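You operate a simulated robot arm through the tools that you are given. There is no shell and no other tool. Be economical: measure what you need, move in short steps, check, and stop when the job is done.

Carry out the task below with a simulated robot arm. There is one attempt and no reset: what you move stays moved.

TASK
Switch on, bring the wet block's echo to the line and store it.
Fine: Probe on the block, then turn the gain knob till the echo meets the yellow line; then press the green button. Set down upright: hand probe.

Only the result counts: the job must be done as asked and must still hold three seconds after the hand-in. Knocking over, shifting, dropping, spilling or breaking anything else fails it.

THE ROBOT
A 7-joint arm with a two-finger gripper, on a carriage that runs on a rail from [1203, -9] to [-1177, 9] (x, y) and turns from -2.182 to 3.613 rad about z. Base frame: it is fixed where the carriage stands at the start and does not move with it; the origin is on the floor, on the carriage's upright axis, x ahead of it, y to its left, z up. Units: mm, rad, N and s.
Its first joint turns from -2.601 to 2.601 rad. Places, roughly: detector switch [700, 600, 1000]; gain knob [600, 700, 1000]; hand probe (4x5x5 cm) [1000, 600, 900]; range knob [400, 700, 1000]; store button [700, 700, 1000]; zero knob [500, 700, 1000]. Payload 2.45 kg.
Tool frame: the origin (TCP) lies between the finger pads and is the grasp point; the fingertips stand 26 mm ahead of it; z points along the fingers, y is the line along which they close. Largest opening 96 mm; the body of the gripper starts 69 mm behind the TCP.
Orientation is told as [roll, pitch, yaw] about the base's x, y, z axes, in that order, counted from this pose: with the fingers straight down and closing along the base's y, the tool's x points along the base's -x, its y along +y and its z along -z.

THE INTERFACE
- The arm moves only by the tool arm_command. Its argument "rows" is a list of rows, each a list of 7 numbers: the shift along the tool's x, y, z in units of 400 mm (1.0 is 400 mm), then the turn, a rotation vector about the tool's x, y, z in units of 120 degrees (1.0 is 120 degrees), then the opening in per cent of the stroke, from 0 (shut) to 100 (fully open). In form: [[dx, dy, dz, ax, ay, az, fingers], ...]. A call has 1 to 10 rows; each row is the pose to reach, as a shift and turn from the pose commanded when the call began, along the tool's axes at that moment. A call with a number of a shift or a turn outside -1 to 1 is refused whole. Each row takes 0.2 s and may step no farther than 50 mm and 0.15 rad from the row before; otherwise, or with a gripper value out of range, the whole call is refused. Where a pose cannot be reached the arm comes as near as it can. A force on the tool above 40 N (or 10 N above the force at the start of the call, whichever is more), or a blocked arm, ends the call early, and 0.2 s more pass. Each finger halts on what it meets, pressing with about 30 N; the grip force reading is that of the motor and also rises with nothing between the fingers. The clock runs only during rows and for 0.2 s after the last one: add rows that repeat a pose to give the fingers time. It gives the time, the measured TCP pose, the force on the tool (base axes), the opening and the grip force at its end, in the units of the frame above (readings bear some noise), with the torque about the TCP (base axes, N m) and any sound that the robot's microphone picked up.
- Cameras (640 x 400 px; columns grow to the right, rows downward): "scene" is now at [32.1, 208.4, 1657.3]; the picture's right is [0.47, -0.89, 0.00], its down [-0.56, -0.30, -0.77] and it looks along [0.68, 0.36, -0.64] (base axes); focal length 278 px, centre (320, 200). "wrist" rides on the gripper at [82, 3, -98] in the tool frame; the picture's right is [-0.04, 1.00, 0.00], its down [-0.73, -0.03, -0.68] and it looks along [-0.68, -0.03, 0.73] (tool axes); focal length 256 px, centre (320, 200).
- get_image(camera): a new picture of that camera. The clock stands still meanwhile.
- slide_trunk(by): slides the trunk up (or, below 0, down) by that many mm; the arm and the scene camera ride with it, the base frame stays. It gives what a move gives, with no picture.
- base_move(legs): drives the robot by 1 to 6 legs, each [ahead, left, turn to the left] in mm, mm and rad, along the robot's own axes; the way and the turn of a leg run together, so that a leg with both is an arc; at most 1500 mm and 3.142 rad a leg. The arm and the cameras ride along, it lands a little off, and it stops where it bumps. It keeps to its track: a leg is cut to what the track allows. It gives what a move gives.
- head_to(pan, tilt): turns the head with the scene camera to pan (to the left, within 2.705 rad either way) and tilt (down, from -0.506 to 1.204), counted from straight ahead of the robot. It gives what a move gives.
- pixel_to_xyz(camera, pixels): for up to 12 pixels [column, row] of the newest picture of that camera ("zoom" is the newest enlarged one), the place [x, y, z] in the base frame of the surface seen there, good to about 3 mm. The clock stands still meanwhile.
- enlarge(camera, box): a new picture of the part [left, top, right, bottom] of that camera's present view, enlarged. The clock stands still meanwhile.
- finish_job(): hands the job in; it is judged then, once.

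Go step by step. Measure first, check grasps and placings, and put right what went wrong. The budget is 80 turns and 48 pictures, counting those below and the enlarged ones. Unless the task says otherwise, let go and move clear before handing in, and close with one line.

The tools are called as name(argument=value, ...) on one line, values as JSON. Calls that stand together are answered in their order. arm_command: Moves the arm, as the interface text tells. Its arguments: {"type":"object","properties":{"rows":{"type":"array"}},"required":["rows"]} The other tools are called the same way: slide_trunk (by) slides the trunk up or down; base_move (legs) drives the base; head_to (pan, tilt) turns the head that bears the scene camera; get_image (camera) takes a picture; pixel_to_xyz (camera, pixels) gives the place of the surface under pixels of a picture; enlarge (camera, box) takes an enlarged picture of a part of a camera's view; finish_job () hands the job in.

At the start:

```text
t: 0.0
position: [863.5, 297.9, 1268.4]
tcp_rot: [0.0, 0.001, 0.0]
wrist_force: [0.4, 0.3, 0.2]
torque: [-0.02, -0.01, 0.0]
gripper_width: 96.2
grip_force: 0.0
trunk travel left (down, up): [-650.0, 60.0]
robot x, y, heading: [0.4, 3.3, 0.001]
head pan, tilt: [0.483, 0.689]
```

scene: 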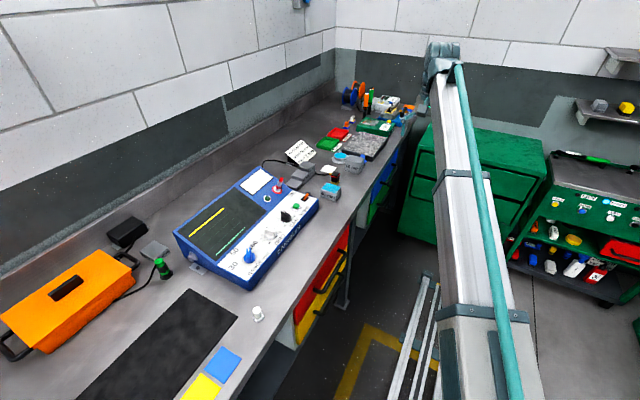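
wrist: 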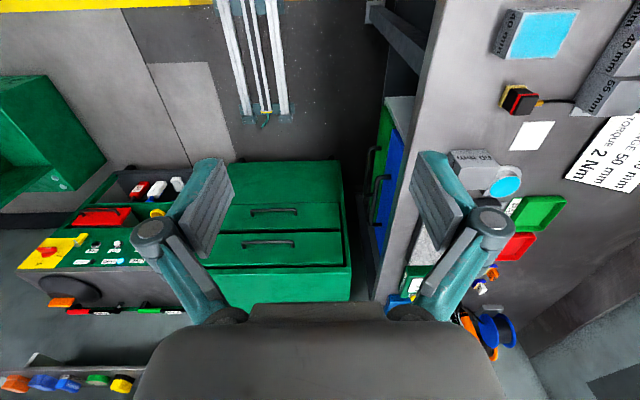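

The scene shows the blue detector around (245,225), with blocks and the probe around (320,180). I enlarge both areas.

enlarge(camera="scene", box=[160, 160, 330, 290])

enlarge(camera="scene", box=[255, 110, 415, 210])

```text
3.08 times, centred on (245, 225) of scene
```

zoom: 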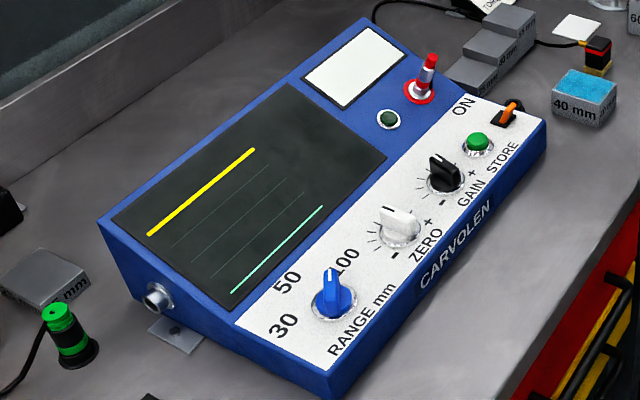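

```text
4.00 times, centred on (335, 160) of scene
```

zoom: 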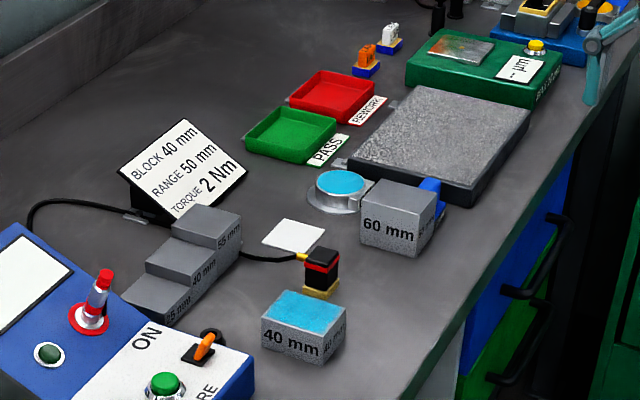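

The probe is the black/red/gold box at zoom (320,272) and the wet 40 mm block is at (300,320). I measure these.

pixel_to_xyz(camera="zoom", pixels=[[265, 312], [275, 292], [345, 310], [325, 328], [303, 310], [322, 253], [320, 270], [318, 292], [262, 355], [206, 345], [197, 358], [340, 185]])

head_to(pan=0.7, tilt=0.75)

```text
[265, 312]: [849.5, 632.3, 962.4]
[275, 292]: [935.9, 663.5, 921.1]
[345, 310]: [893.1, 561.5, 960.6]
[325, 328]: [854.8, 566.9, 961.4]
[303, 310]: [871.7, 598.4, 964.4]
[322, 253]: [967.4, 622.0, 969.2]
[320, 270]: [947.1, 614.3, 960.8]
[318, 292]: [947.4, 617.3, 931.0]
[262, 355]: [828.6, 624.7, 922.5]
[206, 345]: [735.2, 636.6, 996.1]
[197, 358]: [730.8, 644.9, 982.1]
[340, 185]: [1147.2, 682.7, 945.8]
```

```text
t: 0.7
position: [863.9, 297.2, 1268.4]
tcp_rot: [-0.001, 0.0, 0.0]
wrist_force: [0.3, -0.3, 0.0]
torque: [-0.03, -0.01, -0.01]
gripper_width: 96.2
grip_force: 0.1
trunk travel left (down, up): [-650.0, 60.0]
robot x, y, heading: [-3.3, -0.4, -0.0]
head pan, tilt: [0.7, 0.75]
```

Block top is about (871,599,963), probe top about (965,620,969), table about z 921. Now the panel.

get_image(camera="scene")

```text
43 pictures are left
```

scene: 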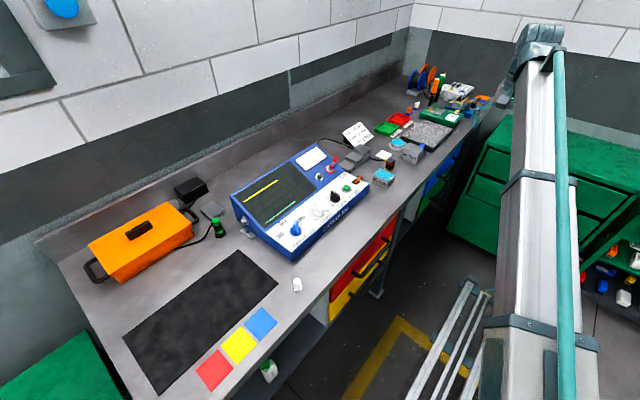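

enlarge(camera="scene", box=[275, 145, 405, 235])

```text
4.44 times, centred on (340, 190) of scene
```

zoom: 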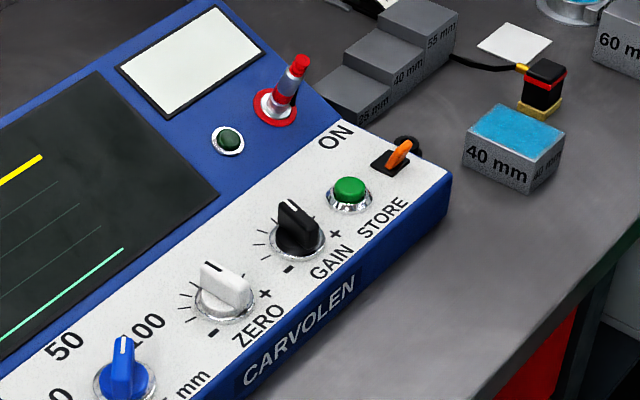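

pixel_to_xyz(camera="zoom", pixels=[[390, 164], [405, 148], [393, 160], [335, 135], [350, 185], [350, 207], [292, 207], [297, 240], [287, 208], [320, 270], [295, 65], [424, 163]])

enlarge(camera="scene", box=[325, 163, 375, 208])

```text
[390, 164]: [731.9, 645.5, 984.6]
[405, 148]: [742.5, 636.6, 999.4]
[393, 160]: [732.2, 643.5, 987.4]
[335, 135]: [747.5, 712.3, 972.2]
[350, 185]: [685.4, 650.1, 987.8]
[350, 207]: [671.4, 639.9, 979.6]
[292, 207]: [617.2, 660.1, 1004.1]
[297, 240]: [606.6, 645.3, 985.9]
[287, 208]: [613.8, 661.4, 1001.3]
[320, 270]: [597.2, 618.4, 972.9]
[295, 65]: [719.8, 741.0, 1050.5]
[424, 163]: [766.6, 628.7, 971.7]
```

```text
8.89 times, centred on (350, 186) of scene
```

zoom: 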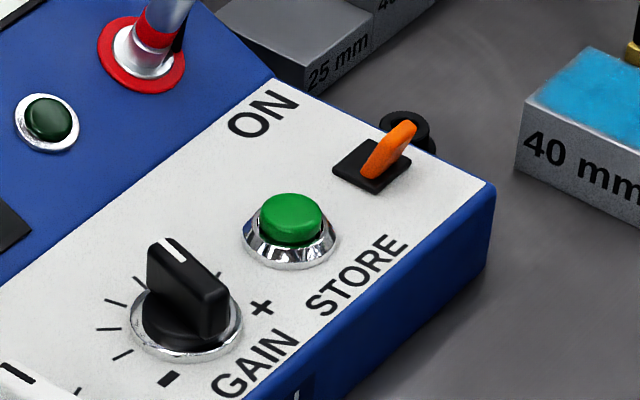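

The panel is horizontal at z≈972; the switch lever leans to −y (tip ~(740,636,999)), with ON on the +y side, and gain bar points +y. I draw the arm in before driving along the rail.

arm_command(rows=[[0.12, 0, 0, 0, 0, 0, 100], [0.24, 0, 0, 0, 0, 0, 100], [0.36, 0, 0, 0, 0, 0, 100], [0.48, 0, 0, 0, 0, 0, 100], [0.6, 0, 0, 0, 0, 0, 100], [0.7, 0, 0, 0, 0, 0, 100]])

```text
t: 2.1
position: [594.8, 308.5, 1241.4]
tcp_rot: [0.014, -0.023, -0.001]
wrist_force: [0.0, -0.4, 0.0]
torque: [-0.03, -0.02, 0.02]
gripper_width: 95.9
grip_force: 0.1
out of reach, approached as far as the arm can: row 4, 5, 6
trunk travel left (down, up): [-650.0, 60.0]
robot x, y, heading: [-1.3, -2.1, 0.004]
head pan, tilt: [0.7, 0.75]
```

Arm is at radius ~670. Now drive ahead 760 mm, then turn left to face the bench.

base_move(legs=[[760, 0, 0], [0, 0, 1.571]])

head_to(pan=-0.15, tilt=0.8)

get_image(camera="scene")

```text
t: 10.0
position: [440.1, 591.9, 1239.9]
tcp_rot: [0.012, -0.022, 1.566]
wrist_force: [1.0, -0.2, 0.9]
torque: [-0.01, -0.02, -0.01]
gripper_width: 96.0
grip_force: 0.2
trunk travel left (down, up): [-650.0, 60.0]
robot x, y, heading: [747.8, -7.5, 1.569]
head pan, tilt: [0.7, 0.75]
```

```text
t: 11.2
position: [439.8, 592.5, 1241.4]
tcp_rot: [0.012, -0.023, 1.568]
wrist_force: [0.9, 0.1, 0.3]
torque: [0.03, -0.02, 0.01]
gripper_width: 96.2
grip_force: 0.1
trunk travel left (down, up): [-650.0, 60.0]
robot x, y, heading: [748.7, -5.9, 1.571]
head pan, tilt: [-0.15, 0.799]
```

```text
40 pictures are left
```

scene: 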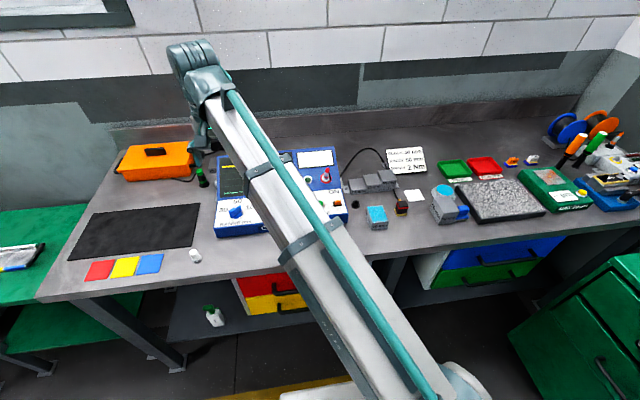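

The arm is over the detector's left end. I move the TCP to above/in front of the switch with fingers shutting.

arm_command(rows=[[0, -0.1, 0.03, 0, 0, 0, 0], [0, -0.2, 0.06, 0, 0, 0, 0], [0, -0.3, 0.09, 0, 0, 0, 0], [0, -0.4, 0.12, 0, 0, 0, 0], [0, -0.5, 0.15, 0, 0, 0, 0], [0, -0.6, 0.18, 0, 0, 0, 0], [0, -0.7, 0.21, 0, 0, 0, 0], [0, -0.73, 0.22, 0, 0, 0, 0], [0, -0.73, 0.22, 0, 0, 0, 0]])

get_image(camera="wrist")

get_image(camera="scene")

```text
t: 13.2
position: [731.7, 593.6, 1149.4]
tcp_rot: [0.012, -0.023, 1.565]
wrist_force: [0.1, -0.4, -0.4]
torque: [0.02, 0.0, 0.0]
gripper_width: 0.0
grip_force: 28.1
trunk travel left (down, up): [-650.0, 60.0]
robot x, y, heading: [745.9, -7.5, 1.565]
head pan, tilt: [-0.15, 0.799]
```

```text
39 pictures are left
```

wrist: 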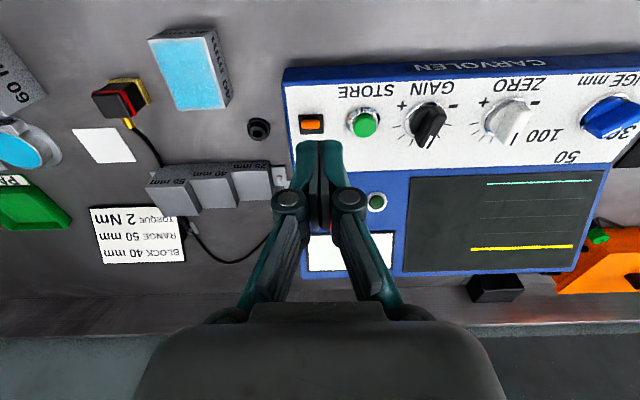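

```text
38 pictures are left
```

scene: 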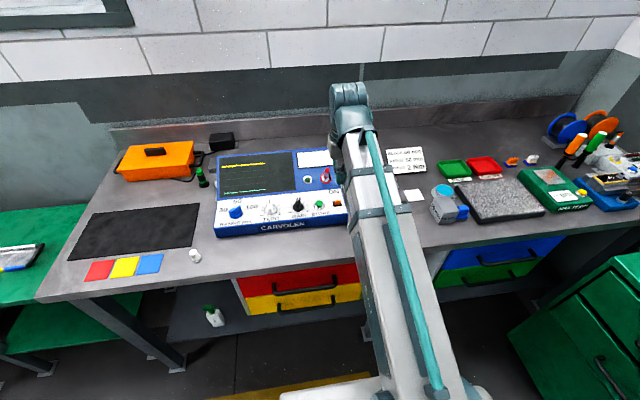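

The wrist sees the switch at (311,124), store at (364,123), gain at (427,122). I enlarge for details.

enlarge(camera="wrist", box=[270, 60, 470, 185])

pixel_to_xyz(camera="wrist", pixels=[[311, 125], [311, 117], [311, 132], [364, 124], [428, 122], [436, 106], [286, 88], [622, 64], [297, 70], [190, 70], [120, 97], [141, 90]])

```text
3.20 times, centred on (370, 122) of wrist
```

zoom: 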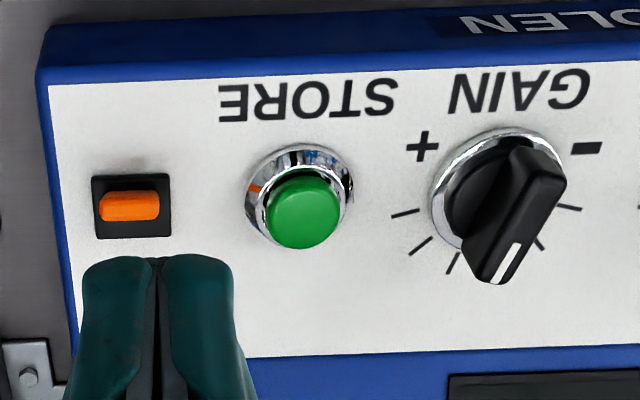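

```text
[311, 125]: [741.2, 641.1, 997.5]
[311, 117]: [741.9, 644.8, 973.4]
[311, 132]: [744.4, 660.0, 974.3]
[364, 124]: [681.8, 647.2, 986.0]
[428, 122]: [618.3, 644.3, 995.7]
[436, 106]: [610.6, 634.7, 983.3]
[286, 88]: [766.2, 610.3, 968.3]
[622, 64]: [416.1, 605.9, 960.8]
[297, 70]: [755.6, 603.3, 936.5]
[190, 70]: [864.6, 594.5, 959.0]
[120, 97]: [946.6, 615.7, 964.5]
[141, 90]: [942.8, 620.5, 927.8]
```

Lever tip at (741,641,998), panel z 973. I lower closed fingers in front (−y side) of it.

arm_command(rows=[[0.0, -0.024, 0.1, 0, 0, 0, 0], [0.0, -0.024, 0.2, 0, 0, 0, 0], [0, -0.024, 0.3, 0, 0, 0, 0], [0, -0.024, 0.345, 0, 0, 0, 0], [0, -0.024, 0.345, 0, 0, 0, 0]])

get_image(camera="wrist")

```text
t: 14.4
position: [738.0, 598.5, 1010.3]
tcp_rot: [0.011, -0.021, 1.565]
wrist_force: [-0.4, 0.8, -0.4]
torque: [-0.01, -0.01, -0.02]
gripper_width: 0.0
grip_force: 28.2
trunk travel left (down, up): [-650.0, 60.0]
robot x, y, heading: [748.8, -9.6, 1.567]
head pan, tilt: [-0.15, 0.799]
```

```text
36 pictures are left
```

wrist: 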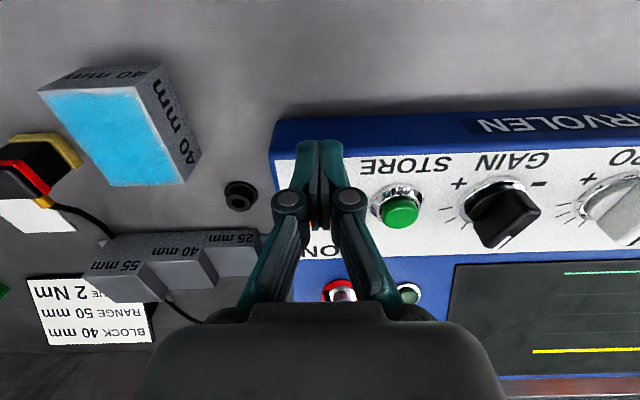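

Fingers are in front of the lever. I push +y by ~52 mm slowly.

arm_command(rows=[[-0.04, -0.006, 0, 0, 0, 0, 0], [-0.07, -0.006, 0, 0, 0, 0, 0], [-0.09, -0.006, 0, 0, 0, 0, 0], [-0.105, -0.006, 0, 0, 0, 0, 0], [-0.12, -0.006, 0, 0, 0, 0, 0], [-0.13, -0.006, 0, 0, 0, 0, 0]])

arm_command(rows=[[0.04, 0, 0, 0, 0, 0, 0], [0.12, 0, -0.05, 0, 0, 0, 0], [0.12, 0, -0.15, 0, 0, 0, 0], [0.12, 0, -0.25, 0, 0, 0, 50], [0.12, 0, -0.3, 0, 0, 0, 100]])

get_image(camera="wrist")

```text
t: 15.8
position: [741.5, 644.0, 1012.6]
tcp_rot: [0.012, -0.018, 1.565]
wrist_force: [-0.6, -25.2, -0.1]
torque: [-0.62, 0.0, -0.06]
gripper_width: 6.0
grip_force: 28.9
trunk travel left (down, up): [-650.0, 60.0]
robot x, y, heading: [748.1, -5.1, 1.564]
head pan, tilt: [-0.15, 0.799]
```

```text
t: 17.0
position: [742.0, 596.7, 1131.7]
tcp_rot: [0.013, -0.022, 1.564]
wrist_force: [0.0, 0.3, 0.1]
torque: [0.03, -0.01, 0.02]
gripper_width: 80.5
grip_force: 0.1
trunk travel left (down, up): [-650.0, 60.0]
robot x, y, heading: [751.2, -4.8, 1.563]
head pan, tilt: [-0.15, 0.799]
```

```text
35 pictures are left
```

wrist: 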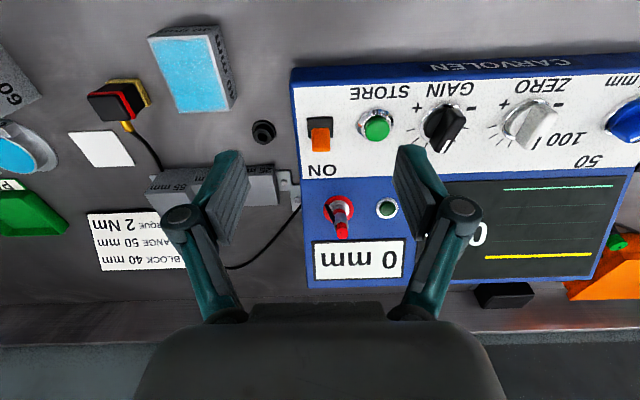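

The display now reads "0 mm": switched on. Next I move over the probe for a close look.

arm_command(rows=[[0, -0.11, 0, 0, 0, 0, 100], [0, -0.22, 0, 0, 0, 0, 100], [0, -0.33, 0, 0, 0, 0, 100], [0, -0.44, 0, 0, 0, 0, 100], [0, -0.53, 0, 0, 0, 0, 100], [0, -0.53, 0, 0, 0, 0, 100]])

enlarge(camera="wrist", box=[220, 40, 480, 200])

```text
t: 18.4
position: [952.4, 596.2, 1128.1]
tcp_rot: [0.011, -0.023, 1.567]
wrist_force: [0.1, -1.0, -0.2]
torque: [-0.01, 0.04, 0.0]
gripper_width: 95.9
grip_force: 0.1
trunk travel left (down, up): [-650.0, 60.0]
robot x, y, heading: [746.2, -6.6, 1.564]
head pan, tilt: [-0.15, 0.799]
```

```text
2.46 times, centred on (350, 120) of wrist
```

zoom: 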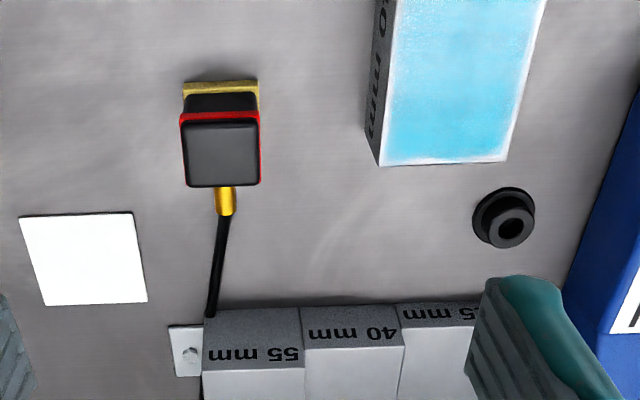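

pixel_to_xyz(camera="zoom", pixels=[[186, 126], [256, 124], [190, 182], [256, 180], [221, 150], [185, 88], [256, 86], [224, 208], [395, 5], [383, 160], [500, 155], [80, 260]])

```text
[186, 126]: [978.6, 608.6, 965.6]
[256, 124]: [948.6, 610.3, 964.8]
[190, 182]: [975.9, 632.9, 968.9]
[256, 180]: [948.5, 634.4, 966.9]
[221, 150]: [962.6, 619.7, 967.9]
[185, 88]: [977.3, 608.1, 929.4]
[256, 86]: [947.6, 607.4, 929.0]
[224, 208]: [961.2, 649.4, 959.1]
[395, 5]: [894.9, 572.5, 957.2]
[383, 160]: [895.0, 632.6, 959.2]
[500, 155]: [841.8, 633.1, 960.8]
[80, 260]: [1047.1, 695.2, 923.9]
```

Probe: x 948–978, y 608–635, top z 968; block top x 842–895, y ~565–633. I line up above the probe, level the tilt, and narrow the fingers a bit.

arm_command(rows=[[-0.055, -0.03, 0.06, 0.0053, 0.011, 0, 65], [-0.055, -0.03, 0.15, 0.0053, 0.011, 0, 65], [-0.055, -0.03, 0.24, 0.0053, 0.011, 0, 65], [-0.055, -0.03, 0.295, 0.0053, 0.011, 0, 65], [-0.055, -0.03, 0.295, 0.0053, 0.011, 0, 65]])

get_image(camera="wrist")

```text
t: 19.6
position: [965.8, 619.6, 1009.1]
tcp_rot: [0.002, 0.0, 1.565]
wrist_force: [-1.3, 0.6, 0.6]
torque: [0.02, 0.01, 0.01]
gripper_width: 62.6
grip_force: 0.1
trunk travel left (down, up): [-650.0, 60.0]
robot x, y, heading: [743.7, -7.1, 1.564]
head pan, tilt: [-0.15, 0.799]
```

```text
33 pictures are left
```

wrist: 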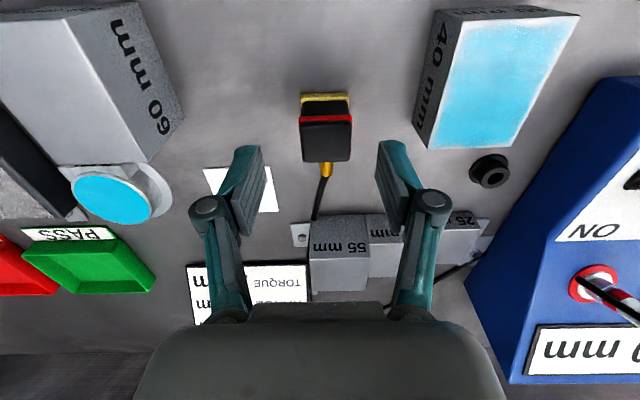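

Slightly off by 3 mm in x; I shift, descend to z≈966 and close gently.

arm_command(rows=[[-0.003, 0.0085, 0.06, 0, 0, 0, 65], [-0.003, 0.0085, 0.108, 0, 0, 0, 65], [-0.003, 0.0085, 0.108, 0, 0, 0, 30], [-0.003, 0.0085, 0.108, 0, 0, 0, 25], [-0.003, 0.0085, 0.108, 0, 0, 0, 15], [-0.003, 0.0085, 0.108, 0, 0, 0, 10], [-0.003, 0.0085, 0.108, 0, 0, 0, 10]])

get_image(camera="wrist")

```text
t: 21.2
position: [962.8, 622.6, 966.7]
tcp_rot: [0.002, 0.0, 1.566]
wrist_force: [-0.6, -0.2, -0.5]
torque: [0.01, -0.03, 0.01]
gripper_width: 31.4
grip_force: 30.1
trunk travel left (down, up): [-650.0, 60.0]
robot x, y, heading: [744.4, -7.0, 1.566]
head pan, tilt: [-0.15, 0.799]
```

```text
32 pictures are left
```

wrist: 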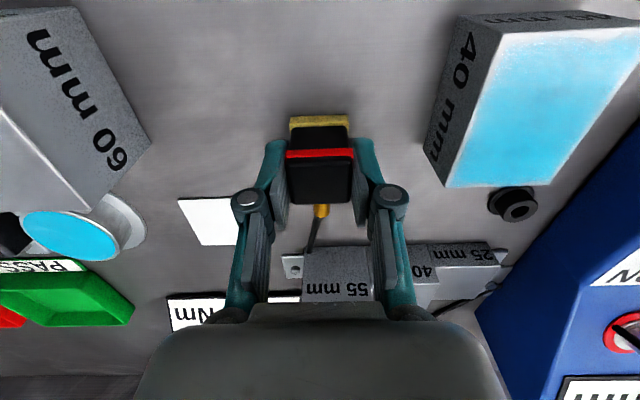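

Probe is held (31.4 mm). I lift 65 mm and carry it above the block's centre.

arm_command(rows=[[0, 0, -0.08, 0, 0, 0, 10], [0, 0, -0.165, 0, 0, 0, 10], [0.02, 0.08, -0.165, 0, 0, 0, 10], [0.04, 0.16, -0.165, 0, 0, 0, 10], [0.055, 0.236, -0.165, 0, 0, 0, 10], [0.055, 0.236, -0.165, 0, 0, 0, 10]])

get_image(camera="wrist")

```text
t: 22.6
position: [866.9, 601.8, 1034.7]
tcp_rot: [0.002, -0.001, 1.566]
wrist_force: [-0.2, 0.7, -0.2]
torque: [-0.02, -0.02, -0.02]
gripper_width: 31.2
grip_force: 30.2
trunk travel left (down, up): [-650.0, 60.0]
robot x, y, heading: [744.2, -5.7, 1.562]
head pan, tilt: [-0.15, 0.799]
```

```text
31 pictures are left
```

wrist: 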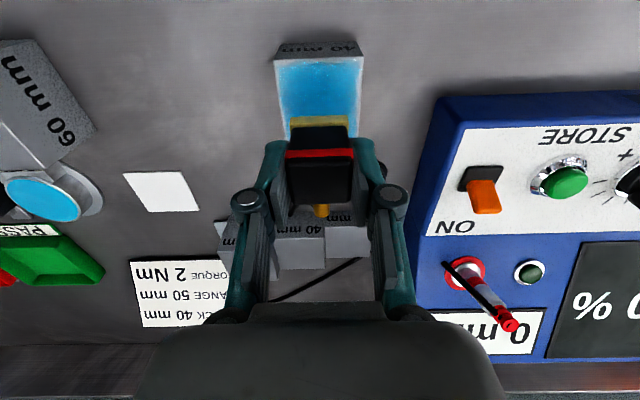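

Probe is over the block. I lower 24 mm, then in small steps until contact.

arm_command(rows=[[0, 0, 0.03, 0, 0, 0, 10], [0, 0, 0.058, 0, 0, 0, 10], [0, 0, 0.063, 0, 0, 0, 10], [0, 0, 0.067, 0, 0, 0, 10], [0, 0, 0.07, 0, 0, 0, 10]])

get_image(camera="wrist")

```text
t: 23.8
position: [868.3, 602.4, 1006.5]
tcp_rot: [0.002, 0.001, 1.565]
wrist_force: [2.2, -1.1, 8.5]
torque: [-0.07, -0.05, 0.0]
gripper_width: 31.3
grip_force: 30.3
trunk travel left (down, up): [-650.0, 60.0]
robot x, y, heading: [742.1, -6.9, 1.568]
head pan, tilt: [-0.15, 0.799]
```

```text
30 pictures are left
```

wrist: 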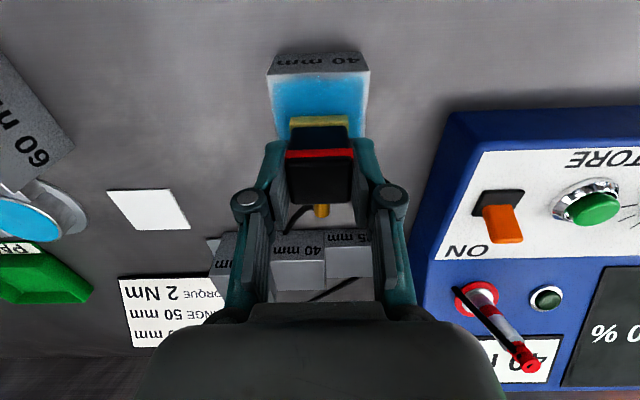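

Contact (8.5 N) and the display shows a reading starting "4". I release and lift straight up.

arm_command(rows=[[0, 0, -0.003, 0, 0, 0, 40], [0, 0, -0.003, 0, 0, 0, 70], [0, 0, -0.003, 0, 0, 0, 70], [0, 0, -0.08, 0, 0, 0, 70], [0, 0, -0.18, 0, 0, 0, 70], [0, 0, -0.3, 0, 0, 0, 70], [0, 0, -0.3, 0, 0, 0, 70]])

get_image(camera="wrist")

```text
t: 25.4
position: [870.3, 602.1, 1126.4]
tcp_rot: [0.001, 0.0, 1.565]
wrist_force: [-0.3, 0.6, 0.1]
torque: [0.01, -0.03, 0.0]
gripper_width: 67.1
grip_force: 0.1
trunk travel left (down, up): [-650.0, 60.0]
robot x, y, heading: [746.3, -7.0, 1.569]
head pan, tilt: [-0.15, 0.799]
```

```text
29 pictures are left
```

wrist: 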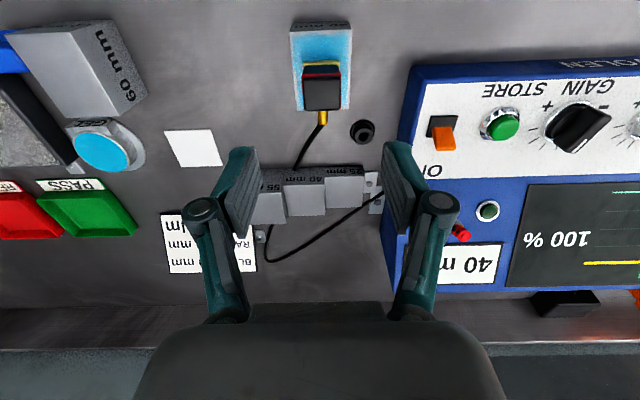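

Probe stands on the block, display 40 mm, screen 100 %. I move over the gain knob and look at the screen.

arm_command(rows=[[0, 0.1, 0, 0, 0, 0, 70], [0, 0.2, 0, 0, 0, 0, 70], [0, 0.3, 0, 0, 0, 0, 70], [0, 0.4, 0, 0, 0, 0, 70], [0, 0.5, 0, 0, 0, 0, 70], [0, 0.6, 0, 0, 0, 0, 70], [0, 0.635, 0, 0, 0, 0, 70], [0, 0.635, 0, 0, 0, 0, 70]])

get_image(camera="wrist")

get_image(camera="scene")

```text
t: 27.2
position: [612.3, 604.3, 1126.2]
tcp_rot: [0.002, 0.001, 1.565]
wrist_force: [-0.1, 0.0, 0.3]
torque: [0.0, 0.0, 0.02]
gripper_width: 67.2
grip_force: 0.0
trunk travel left (down, up): [-650.0, 60.0]
robot x, y, heading: [744.9, -4.3, 1.56]
head pan, tilt: [-0.15, 0.799]
```

```text
28 pictures are left
```

wrist: 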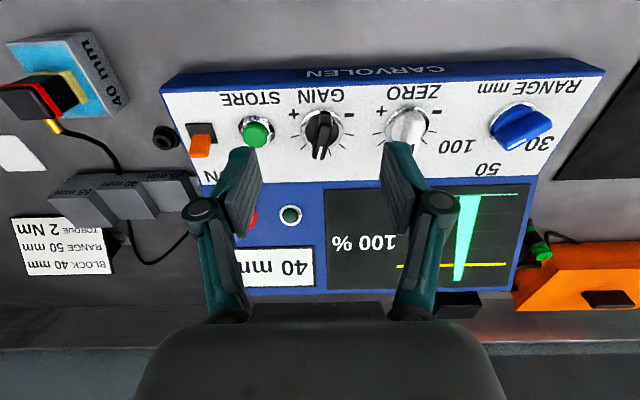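

```text
27 pictures are left
```

scene: 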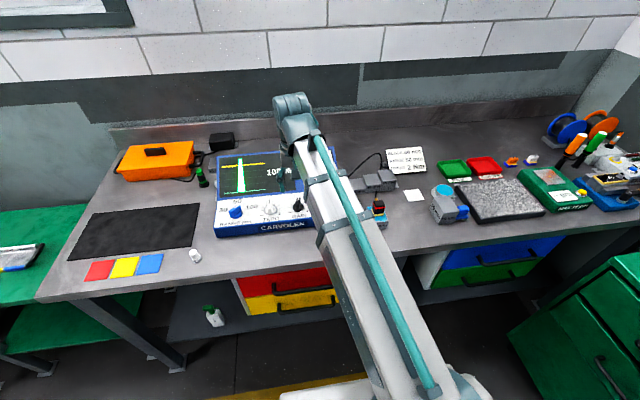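

Echo is at 100 %, above the yellow line, so gain must go down (counter-clockwise). I look closely at the gain knob.

enlarge(camera="wrist", box=[270, 80, 380, 170])

pixel_to_xyz(camera="wrist", pixels=[[324, 116], [323, 125], [320, 150], [331, 120], [308, 136], [338, 136], [324, 108], [350, 130], [300, 130], [258, 134], [318, 155], [325, 170]])

```text
4.44 times, centred on (325, 125) of wrist
```

zoom: 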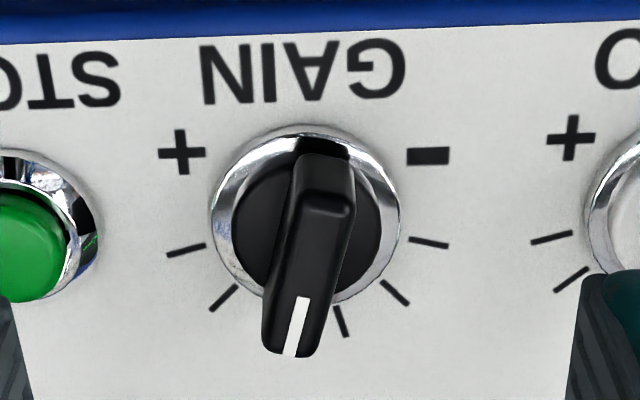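

```text
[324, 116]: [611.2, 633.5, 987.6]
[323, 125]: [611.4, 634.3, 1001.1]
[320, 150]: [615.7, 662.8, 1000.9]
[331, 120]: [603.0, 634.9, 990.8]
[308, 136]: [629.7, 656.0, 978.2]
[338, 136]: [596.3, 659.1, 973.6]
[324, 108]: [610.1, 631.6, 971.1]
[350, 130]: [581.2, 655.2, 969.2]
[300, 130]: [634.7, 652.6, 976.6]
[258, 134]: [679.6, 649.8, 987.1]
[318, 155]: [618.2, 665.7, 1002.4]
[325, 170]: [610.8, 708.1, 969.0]
```

Bar runs (611,633)→(617,665), top z 1002, centre ≈(614,649.5), pointing ~10° clockwise of +y. I align above it.

arm_command(rows=[[-0.04, -0.004, 0.08, 0, 0, 0.045, 50], [-0.08, -0.004, 0.15, 0, 0, 0.09, 45], [-0.113, -0.004, 0.2, 0, 0, 0.09, 45], [-0.113, -0.004, 0.2, 0, 0, 0.09, 45]])

get_image(camera="wrist")

```text
t: 28.2
position: [615.6, 648.7, 1047.0]
tcp_rot: [0.002, 0.0, 1.377]
wrist_force: [0.4, -0.1, 0.2]
torque: [-0.03, -0.01, 0.01]
gripper_width: 43.1
grip_force: 0.0
trunk travel left (down, up): [-650.0, 60.0]
robot x, y, heading: [744.2, -7.7, 1.564]
head pan, tilt: [-0.15, 0.799]
```

```text
25 pictures are left
```

wrist: 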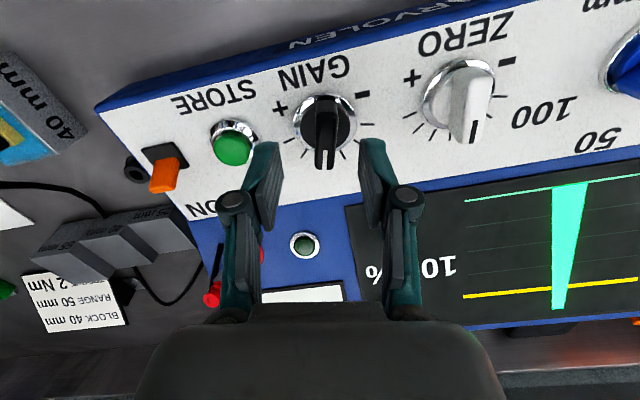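

pixel_to_xyz(camera="wrist", pixels=[[297, 125], [358, 121], [326, 95], [316, 135], [336, 134], [326, 115], [325, 150], [325, 165]])

```text
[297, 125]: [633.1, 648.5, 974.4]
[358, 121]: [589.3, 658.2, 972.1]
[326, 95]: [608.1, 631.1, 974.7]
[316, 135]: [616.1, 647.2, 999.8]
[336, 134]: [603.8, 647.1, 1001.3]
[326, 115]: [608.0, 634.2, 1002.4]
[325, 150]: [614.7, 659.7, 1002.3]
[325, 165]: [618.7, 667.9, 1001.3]
```

Knob centre ≈(612.5,652). I nudge, lower to z≈1014 and close on the bar.

arm_command(rows=[[-0.0066, 0.009, 0.04, 0, 0, 0, 45], [-0.0066, 0.009, 0.083, 0, 0, 0, 45], [-0.0066, 0.009, 0.083, 0, 0, 0, 25], [-0.0066, 0.009, 0.083, 0, 0, 0, 5], [-0.0066, 0.009, 0.083, 0, 0, 0, 0], [-0.0066, 0.009, 0.083, 0, 0, 0, 0]])

get_image(camera="wrist")

```text
t: 29.6
position: [612.4, 651.1, 1013.6]
tcp_rot: [0.003, 0.0, 1.376]
wrist_force: [-2.3, -0.7, -4.7]
torque: [0.43, 0.0, -0.01]
gripper_width: 14.1
grip_force: 40.4
trunk travel left (down, up): [-650.0, 60.0]
robot x, y, heading: [745.1, -5.5, 1.563]
head pan, tilt: [-0.15, 0.799]
```

```text
24 pictures are left
```

wrist: 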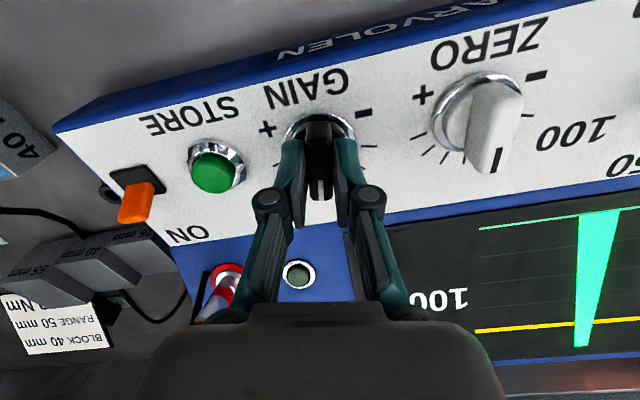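

Bar is gripped (14 mm). I turn counter-clockwise 0.3 rad and check the echo.

arm_command(rows=[[0, 0, 0, 0, 0, -0.036, 0], [0, 0, 0, 0, 0, -0.072, 0], [0, 0, 0, 0, 0, -0.108, 0], [0, 0, 0, 0, 0, -0.144, 0], [0, 0, 0, 0, 0, -0.144, 0]])

get_image(camera="wrist")

```text
t: 30.8
position: [612.6, 651.1, 1014.2]
tcp_rot: [0.003, -0.002, 1.678]
wrist_force: [1.7, 5.9, 14.8]
torque: [-0.85, -0.15, 0.0]
gripper_width: 13.7
grip_force: 39.9
trunk travel left (down, up): [-650.0, 60.0]
robot x, y, heading: [744.7, -4.5, 1.563]
head pan, tilt: [-0.15, 0.799]
```

```text
23 pictures are left
```

wrist: 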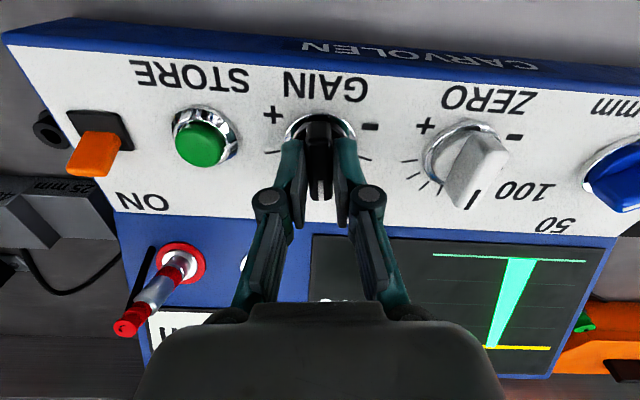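

The echo peak now seems to be near the yellow line; I zoom in with both cameras.

enlarge(camera="wrist", box=[440, 240, 600, 380])

enlarge(camera="scene", box=[205, 140, 305, 210])

```text
2.86 times, centred on (520, 310) of wrist
```

zoom: 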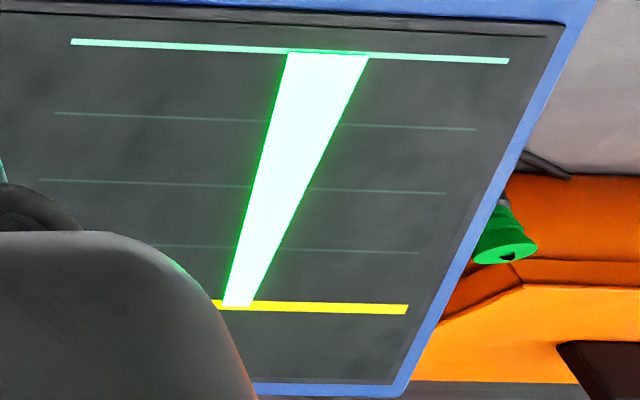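

```text
5.71 times, centred on (255, 175) of scene
```

zoom: 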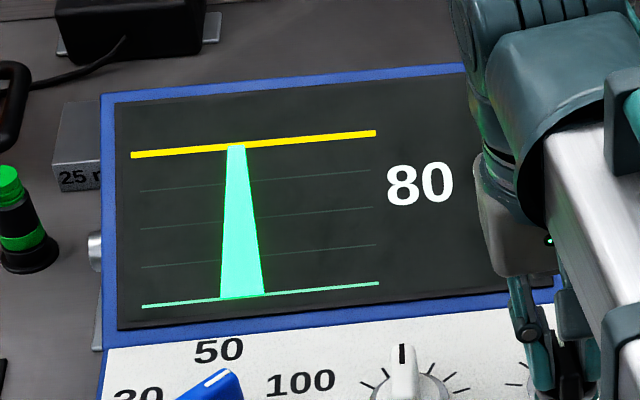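

The scene zoom shows 80 with the peak on the yellow line. I release the knob and rise, then recheck.

arm_command(rows=[[0, 0, 0, 0, 0, -0.144, 20], [0, 0, 0, 0, 0, -0.144, 40], [0, 0, 0, 0, 0, -0.144, 40]])

```text
refused: row 1 steps farther than a row can; nothing moved
```

The turn is relative to the present pose, so I repeat with zero turn.

arm_command(rows=[[0, 0, 0, 0, 0, 0, 20], [0, 0, 0, 0, 0, 0, 45], [0, 0, 0, 0, 0, 0, 45], [0, 0, -0.06, 0, 0, 0, 45], [0, 0, -0.15, 0, 0, 0, 45], [0, 0, -0.15, 0, 0, 0, 0], [0, 0, -0.15, 0, 0, 0, 0]])

enlarge(camera="scene", box=[205, 140, 305, 210])

get_image(camera="wrist")

```text
t: 32.4
position: [611.4, 651.1, 1073.3]
tcp_rot: [0.002, 0.001, 1.679]
wrist_force: [-0.1, 0.7, -0.3]
torque: [0.01, -0.04, 0.01]
gripper_width: 0.0
grip_force: 28.7
trunk travel left (down, up): [-650.0, 60.0]
robot x, y, heading: [747.1, -3.4, 1.564]
head pan, tilt: [-0.15, 0.799]
```

```text
5.71 times, centred on (255, 175) of scene
```

zoom: 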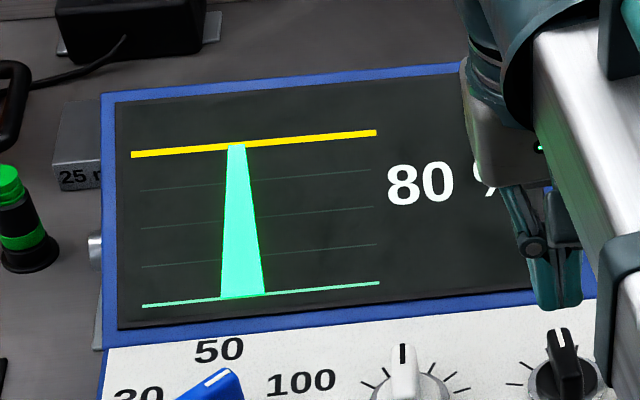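

```text
19 pictures are left
```

wrist: 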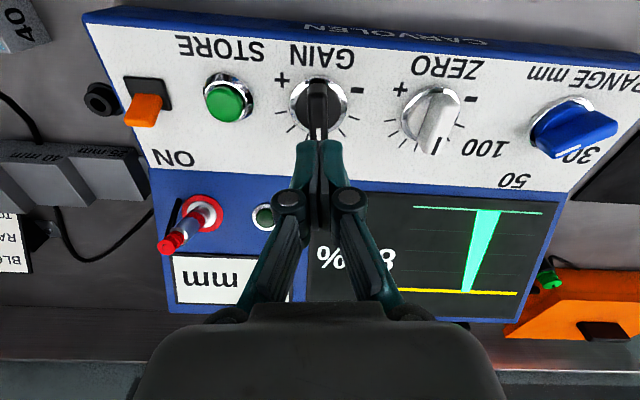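

Echo holds at 80 % on the line. Now I measure the store button.

pixel_to_xyz(camera="wrist", pixels=[[226, 104], [210, 103], [242, 103], [226, 88], [226, 118], [204, 98], [252, 96], [230, 76]])

```text
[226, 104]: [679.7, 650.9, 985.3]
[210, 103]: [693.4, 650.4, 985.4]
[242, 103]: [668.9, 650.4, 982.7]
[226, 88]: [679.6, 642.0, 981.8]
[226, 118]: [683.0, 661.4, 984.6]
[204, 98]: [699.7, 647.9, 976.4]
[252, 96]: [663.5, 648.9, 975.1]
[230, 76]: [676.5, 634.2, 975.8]
```

Button centre (681,651), top z 986. I move above it and descend to just over the cap.

arm_command(rows=[[0.009, -0.086, 0, 0, 0, 0, 0], [0.0188, -0.173, 0, 0, 0, 0, 0], [0.0188, -0.173, 0.07, 0, 0, 0, 0], [0.0188, -0.173, 0.135, 0, 0, 0, 0], [0.0188, -0.173, 0.135, 0, 0, 0, 0]])

enlarge(camera="wrist", box=[240, 80, 400, 180])

```text
t: 33.6
position: [683.1, 652.1, 1018.2]
tcp_rot: [0.001, -0.002, 1.678]
wrist_force: [0.3, 1.0, 0.5]
torque: [-0.04, 0.02, 0.04]
gripper_width: 0.0
grip_force: 28.6
trunk travel left (down, up): [-650.0, 60.0]
robot x, y, heading: [745.0, -1.8, 1.563]
head pan, tilt: [-0.15, 0.799]
```

```text
4.00 times, centred on (320, 130) of wrist
```

zoom: 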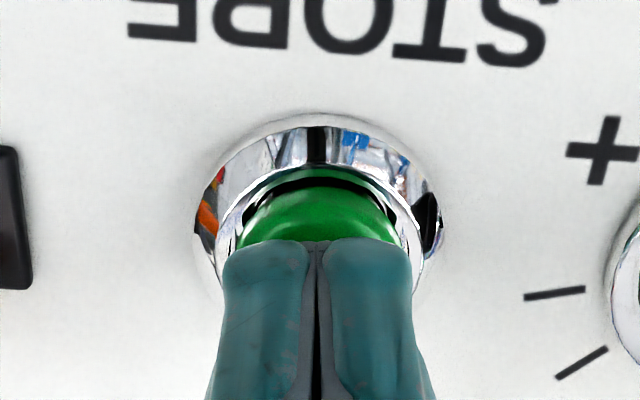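

Fingers are centred over the button; I press in small steps, then lift.

arm_command(rows=[[0, 0, 0.01, 0, 0, 0, 0], [0, 0, 0.015, 0, 0, 0, 0], [0, 0, 0.02, 0, 0, 0, 0], [0, 0, 0.024, 0, 0, 0, 0], [0, 0, 0.028, 0, 0, 0, 0], [0, 0, 0.028, 0, 0, 0, 0]])

enlarge(camera="scene", box=[205, 140, 365, 240])

```text
t: 35.0
position: [682.1, 650.6, 1007.2]
tcp_rot: [0.0, -0.001, 1.68]
wrist_force: [0.1, 1.0, 3.3]
torque: [0.01, -0.01, 0.0]
gripper_width: 0.1
grip_force: 28.4
trunk travel left (down, up): [-650.0, 60.0]
robot x, y, heading: [746.9, -6.8, 1.564]
head pan, tilt: [-0.15, 0.799]
heard: click
```

```text
4.00 times, centred on (285, 190) of scene
```

zoom: 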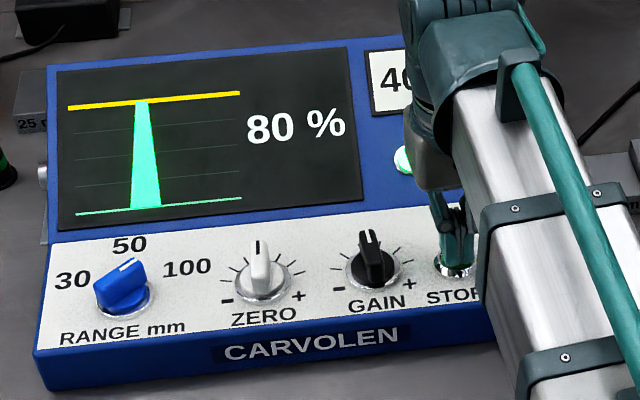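

A click was heard and the green lamp lit at 80 %. I lift clear and check everything.

arm_command(rows=[[0, 0, -0.03, 0, 0, 0, 0], [0, 0, -0.12, 0, 0, 0, 0], [0, 0, -0.22, 0, 0, 0, 0], [0, 0, -0.3, 0, 0, 0, 0], [0.1, 0, -0.35, 0, 0, 0, 0], [0.1, 0, -0.35, 0, 0, 0, 0]])

get_image(camera="wrist")

enlarge(camera="scene", box=[205, 140, 445, 260])

```text
t: 36.4
position: [685.0, 610.5, 1146.9]
tcp_rot: [0.002, 0.0, 1.679]
wrist_force: [-0.3, -0.1, 0.5]
torque: [0.04, 0.0, -0.02]
gripper_width: 0.1
grip_force: 28.5
trunk travel left (down, up): [-650.0, 60.0]
robot x, y, heading: [745.0, -6.1, 1.568]
head pan, tilt: [-0.15, 0.799]
```

```text
16 pictures are left
```

wrist: 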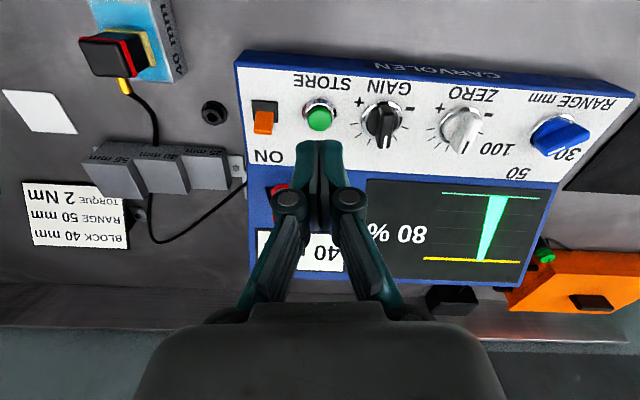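

```text
2.67 times, centred on (325, 200) of scene
```

zoom: 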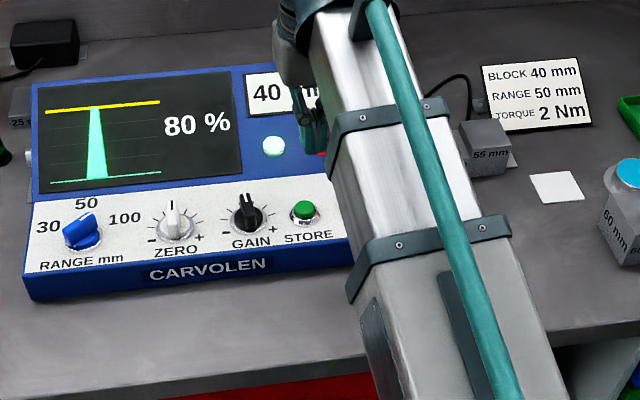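

The stored lamp stays lit, the echo sits at 80 % on the line, and the probe stands upright on the wet block with the arm clear. I hand in.

finish_job()

```text
The job is handed in.
```

The detector is on, the wet 40 mm block's echo sits at 80 % on the yellow line, and pressing the green button stored it (click heard, green lamp lit). The hand probe is standing upright on the block, and I left the range knob untouched.
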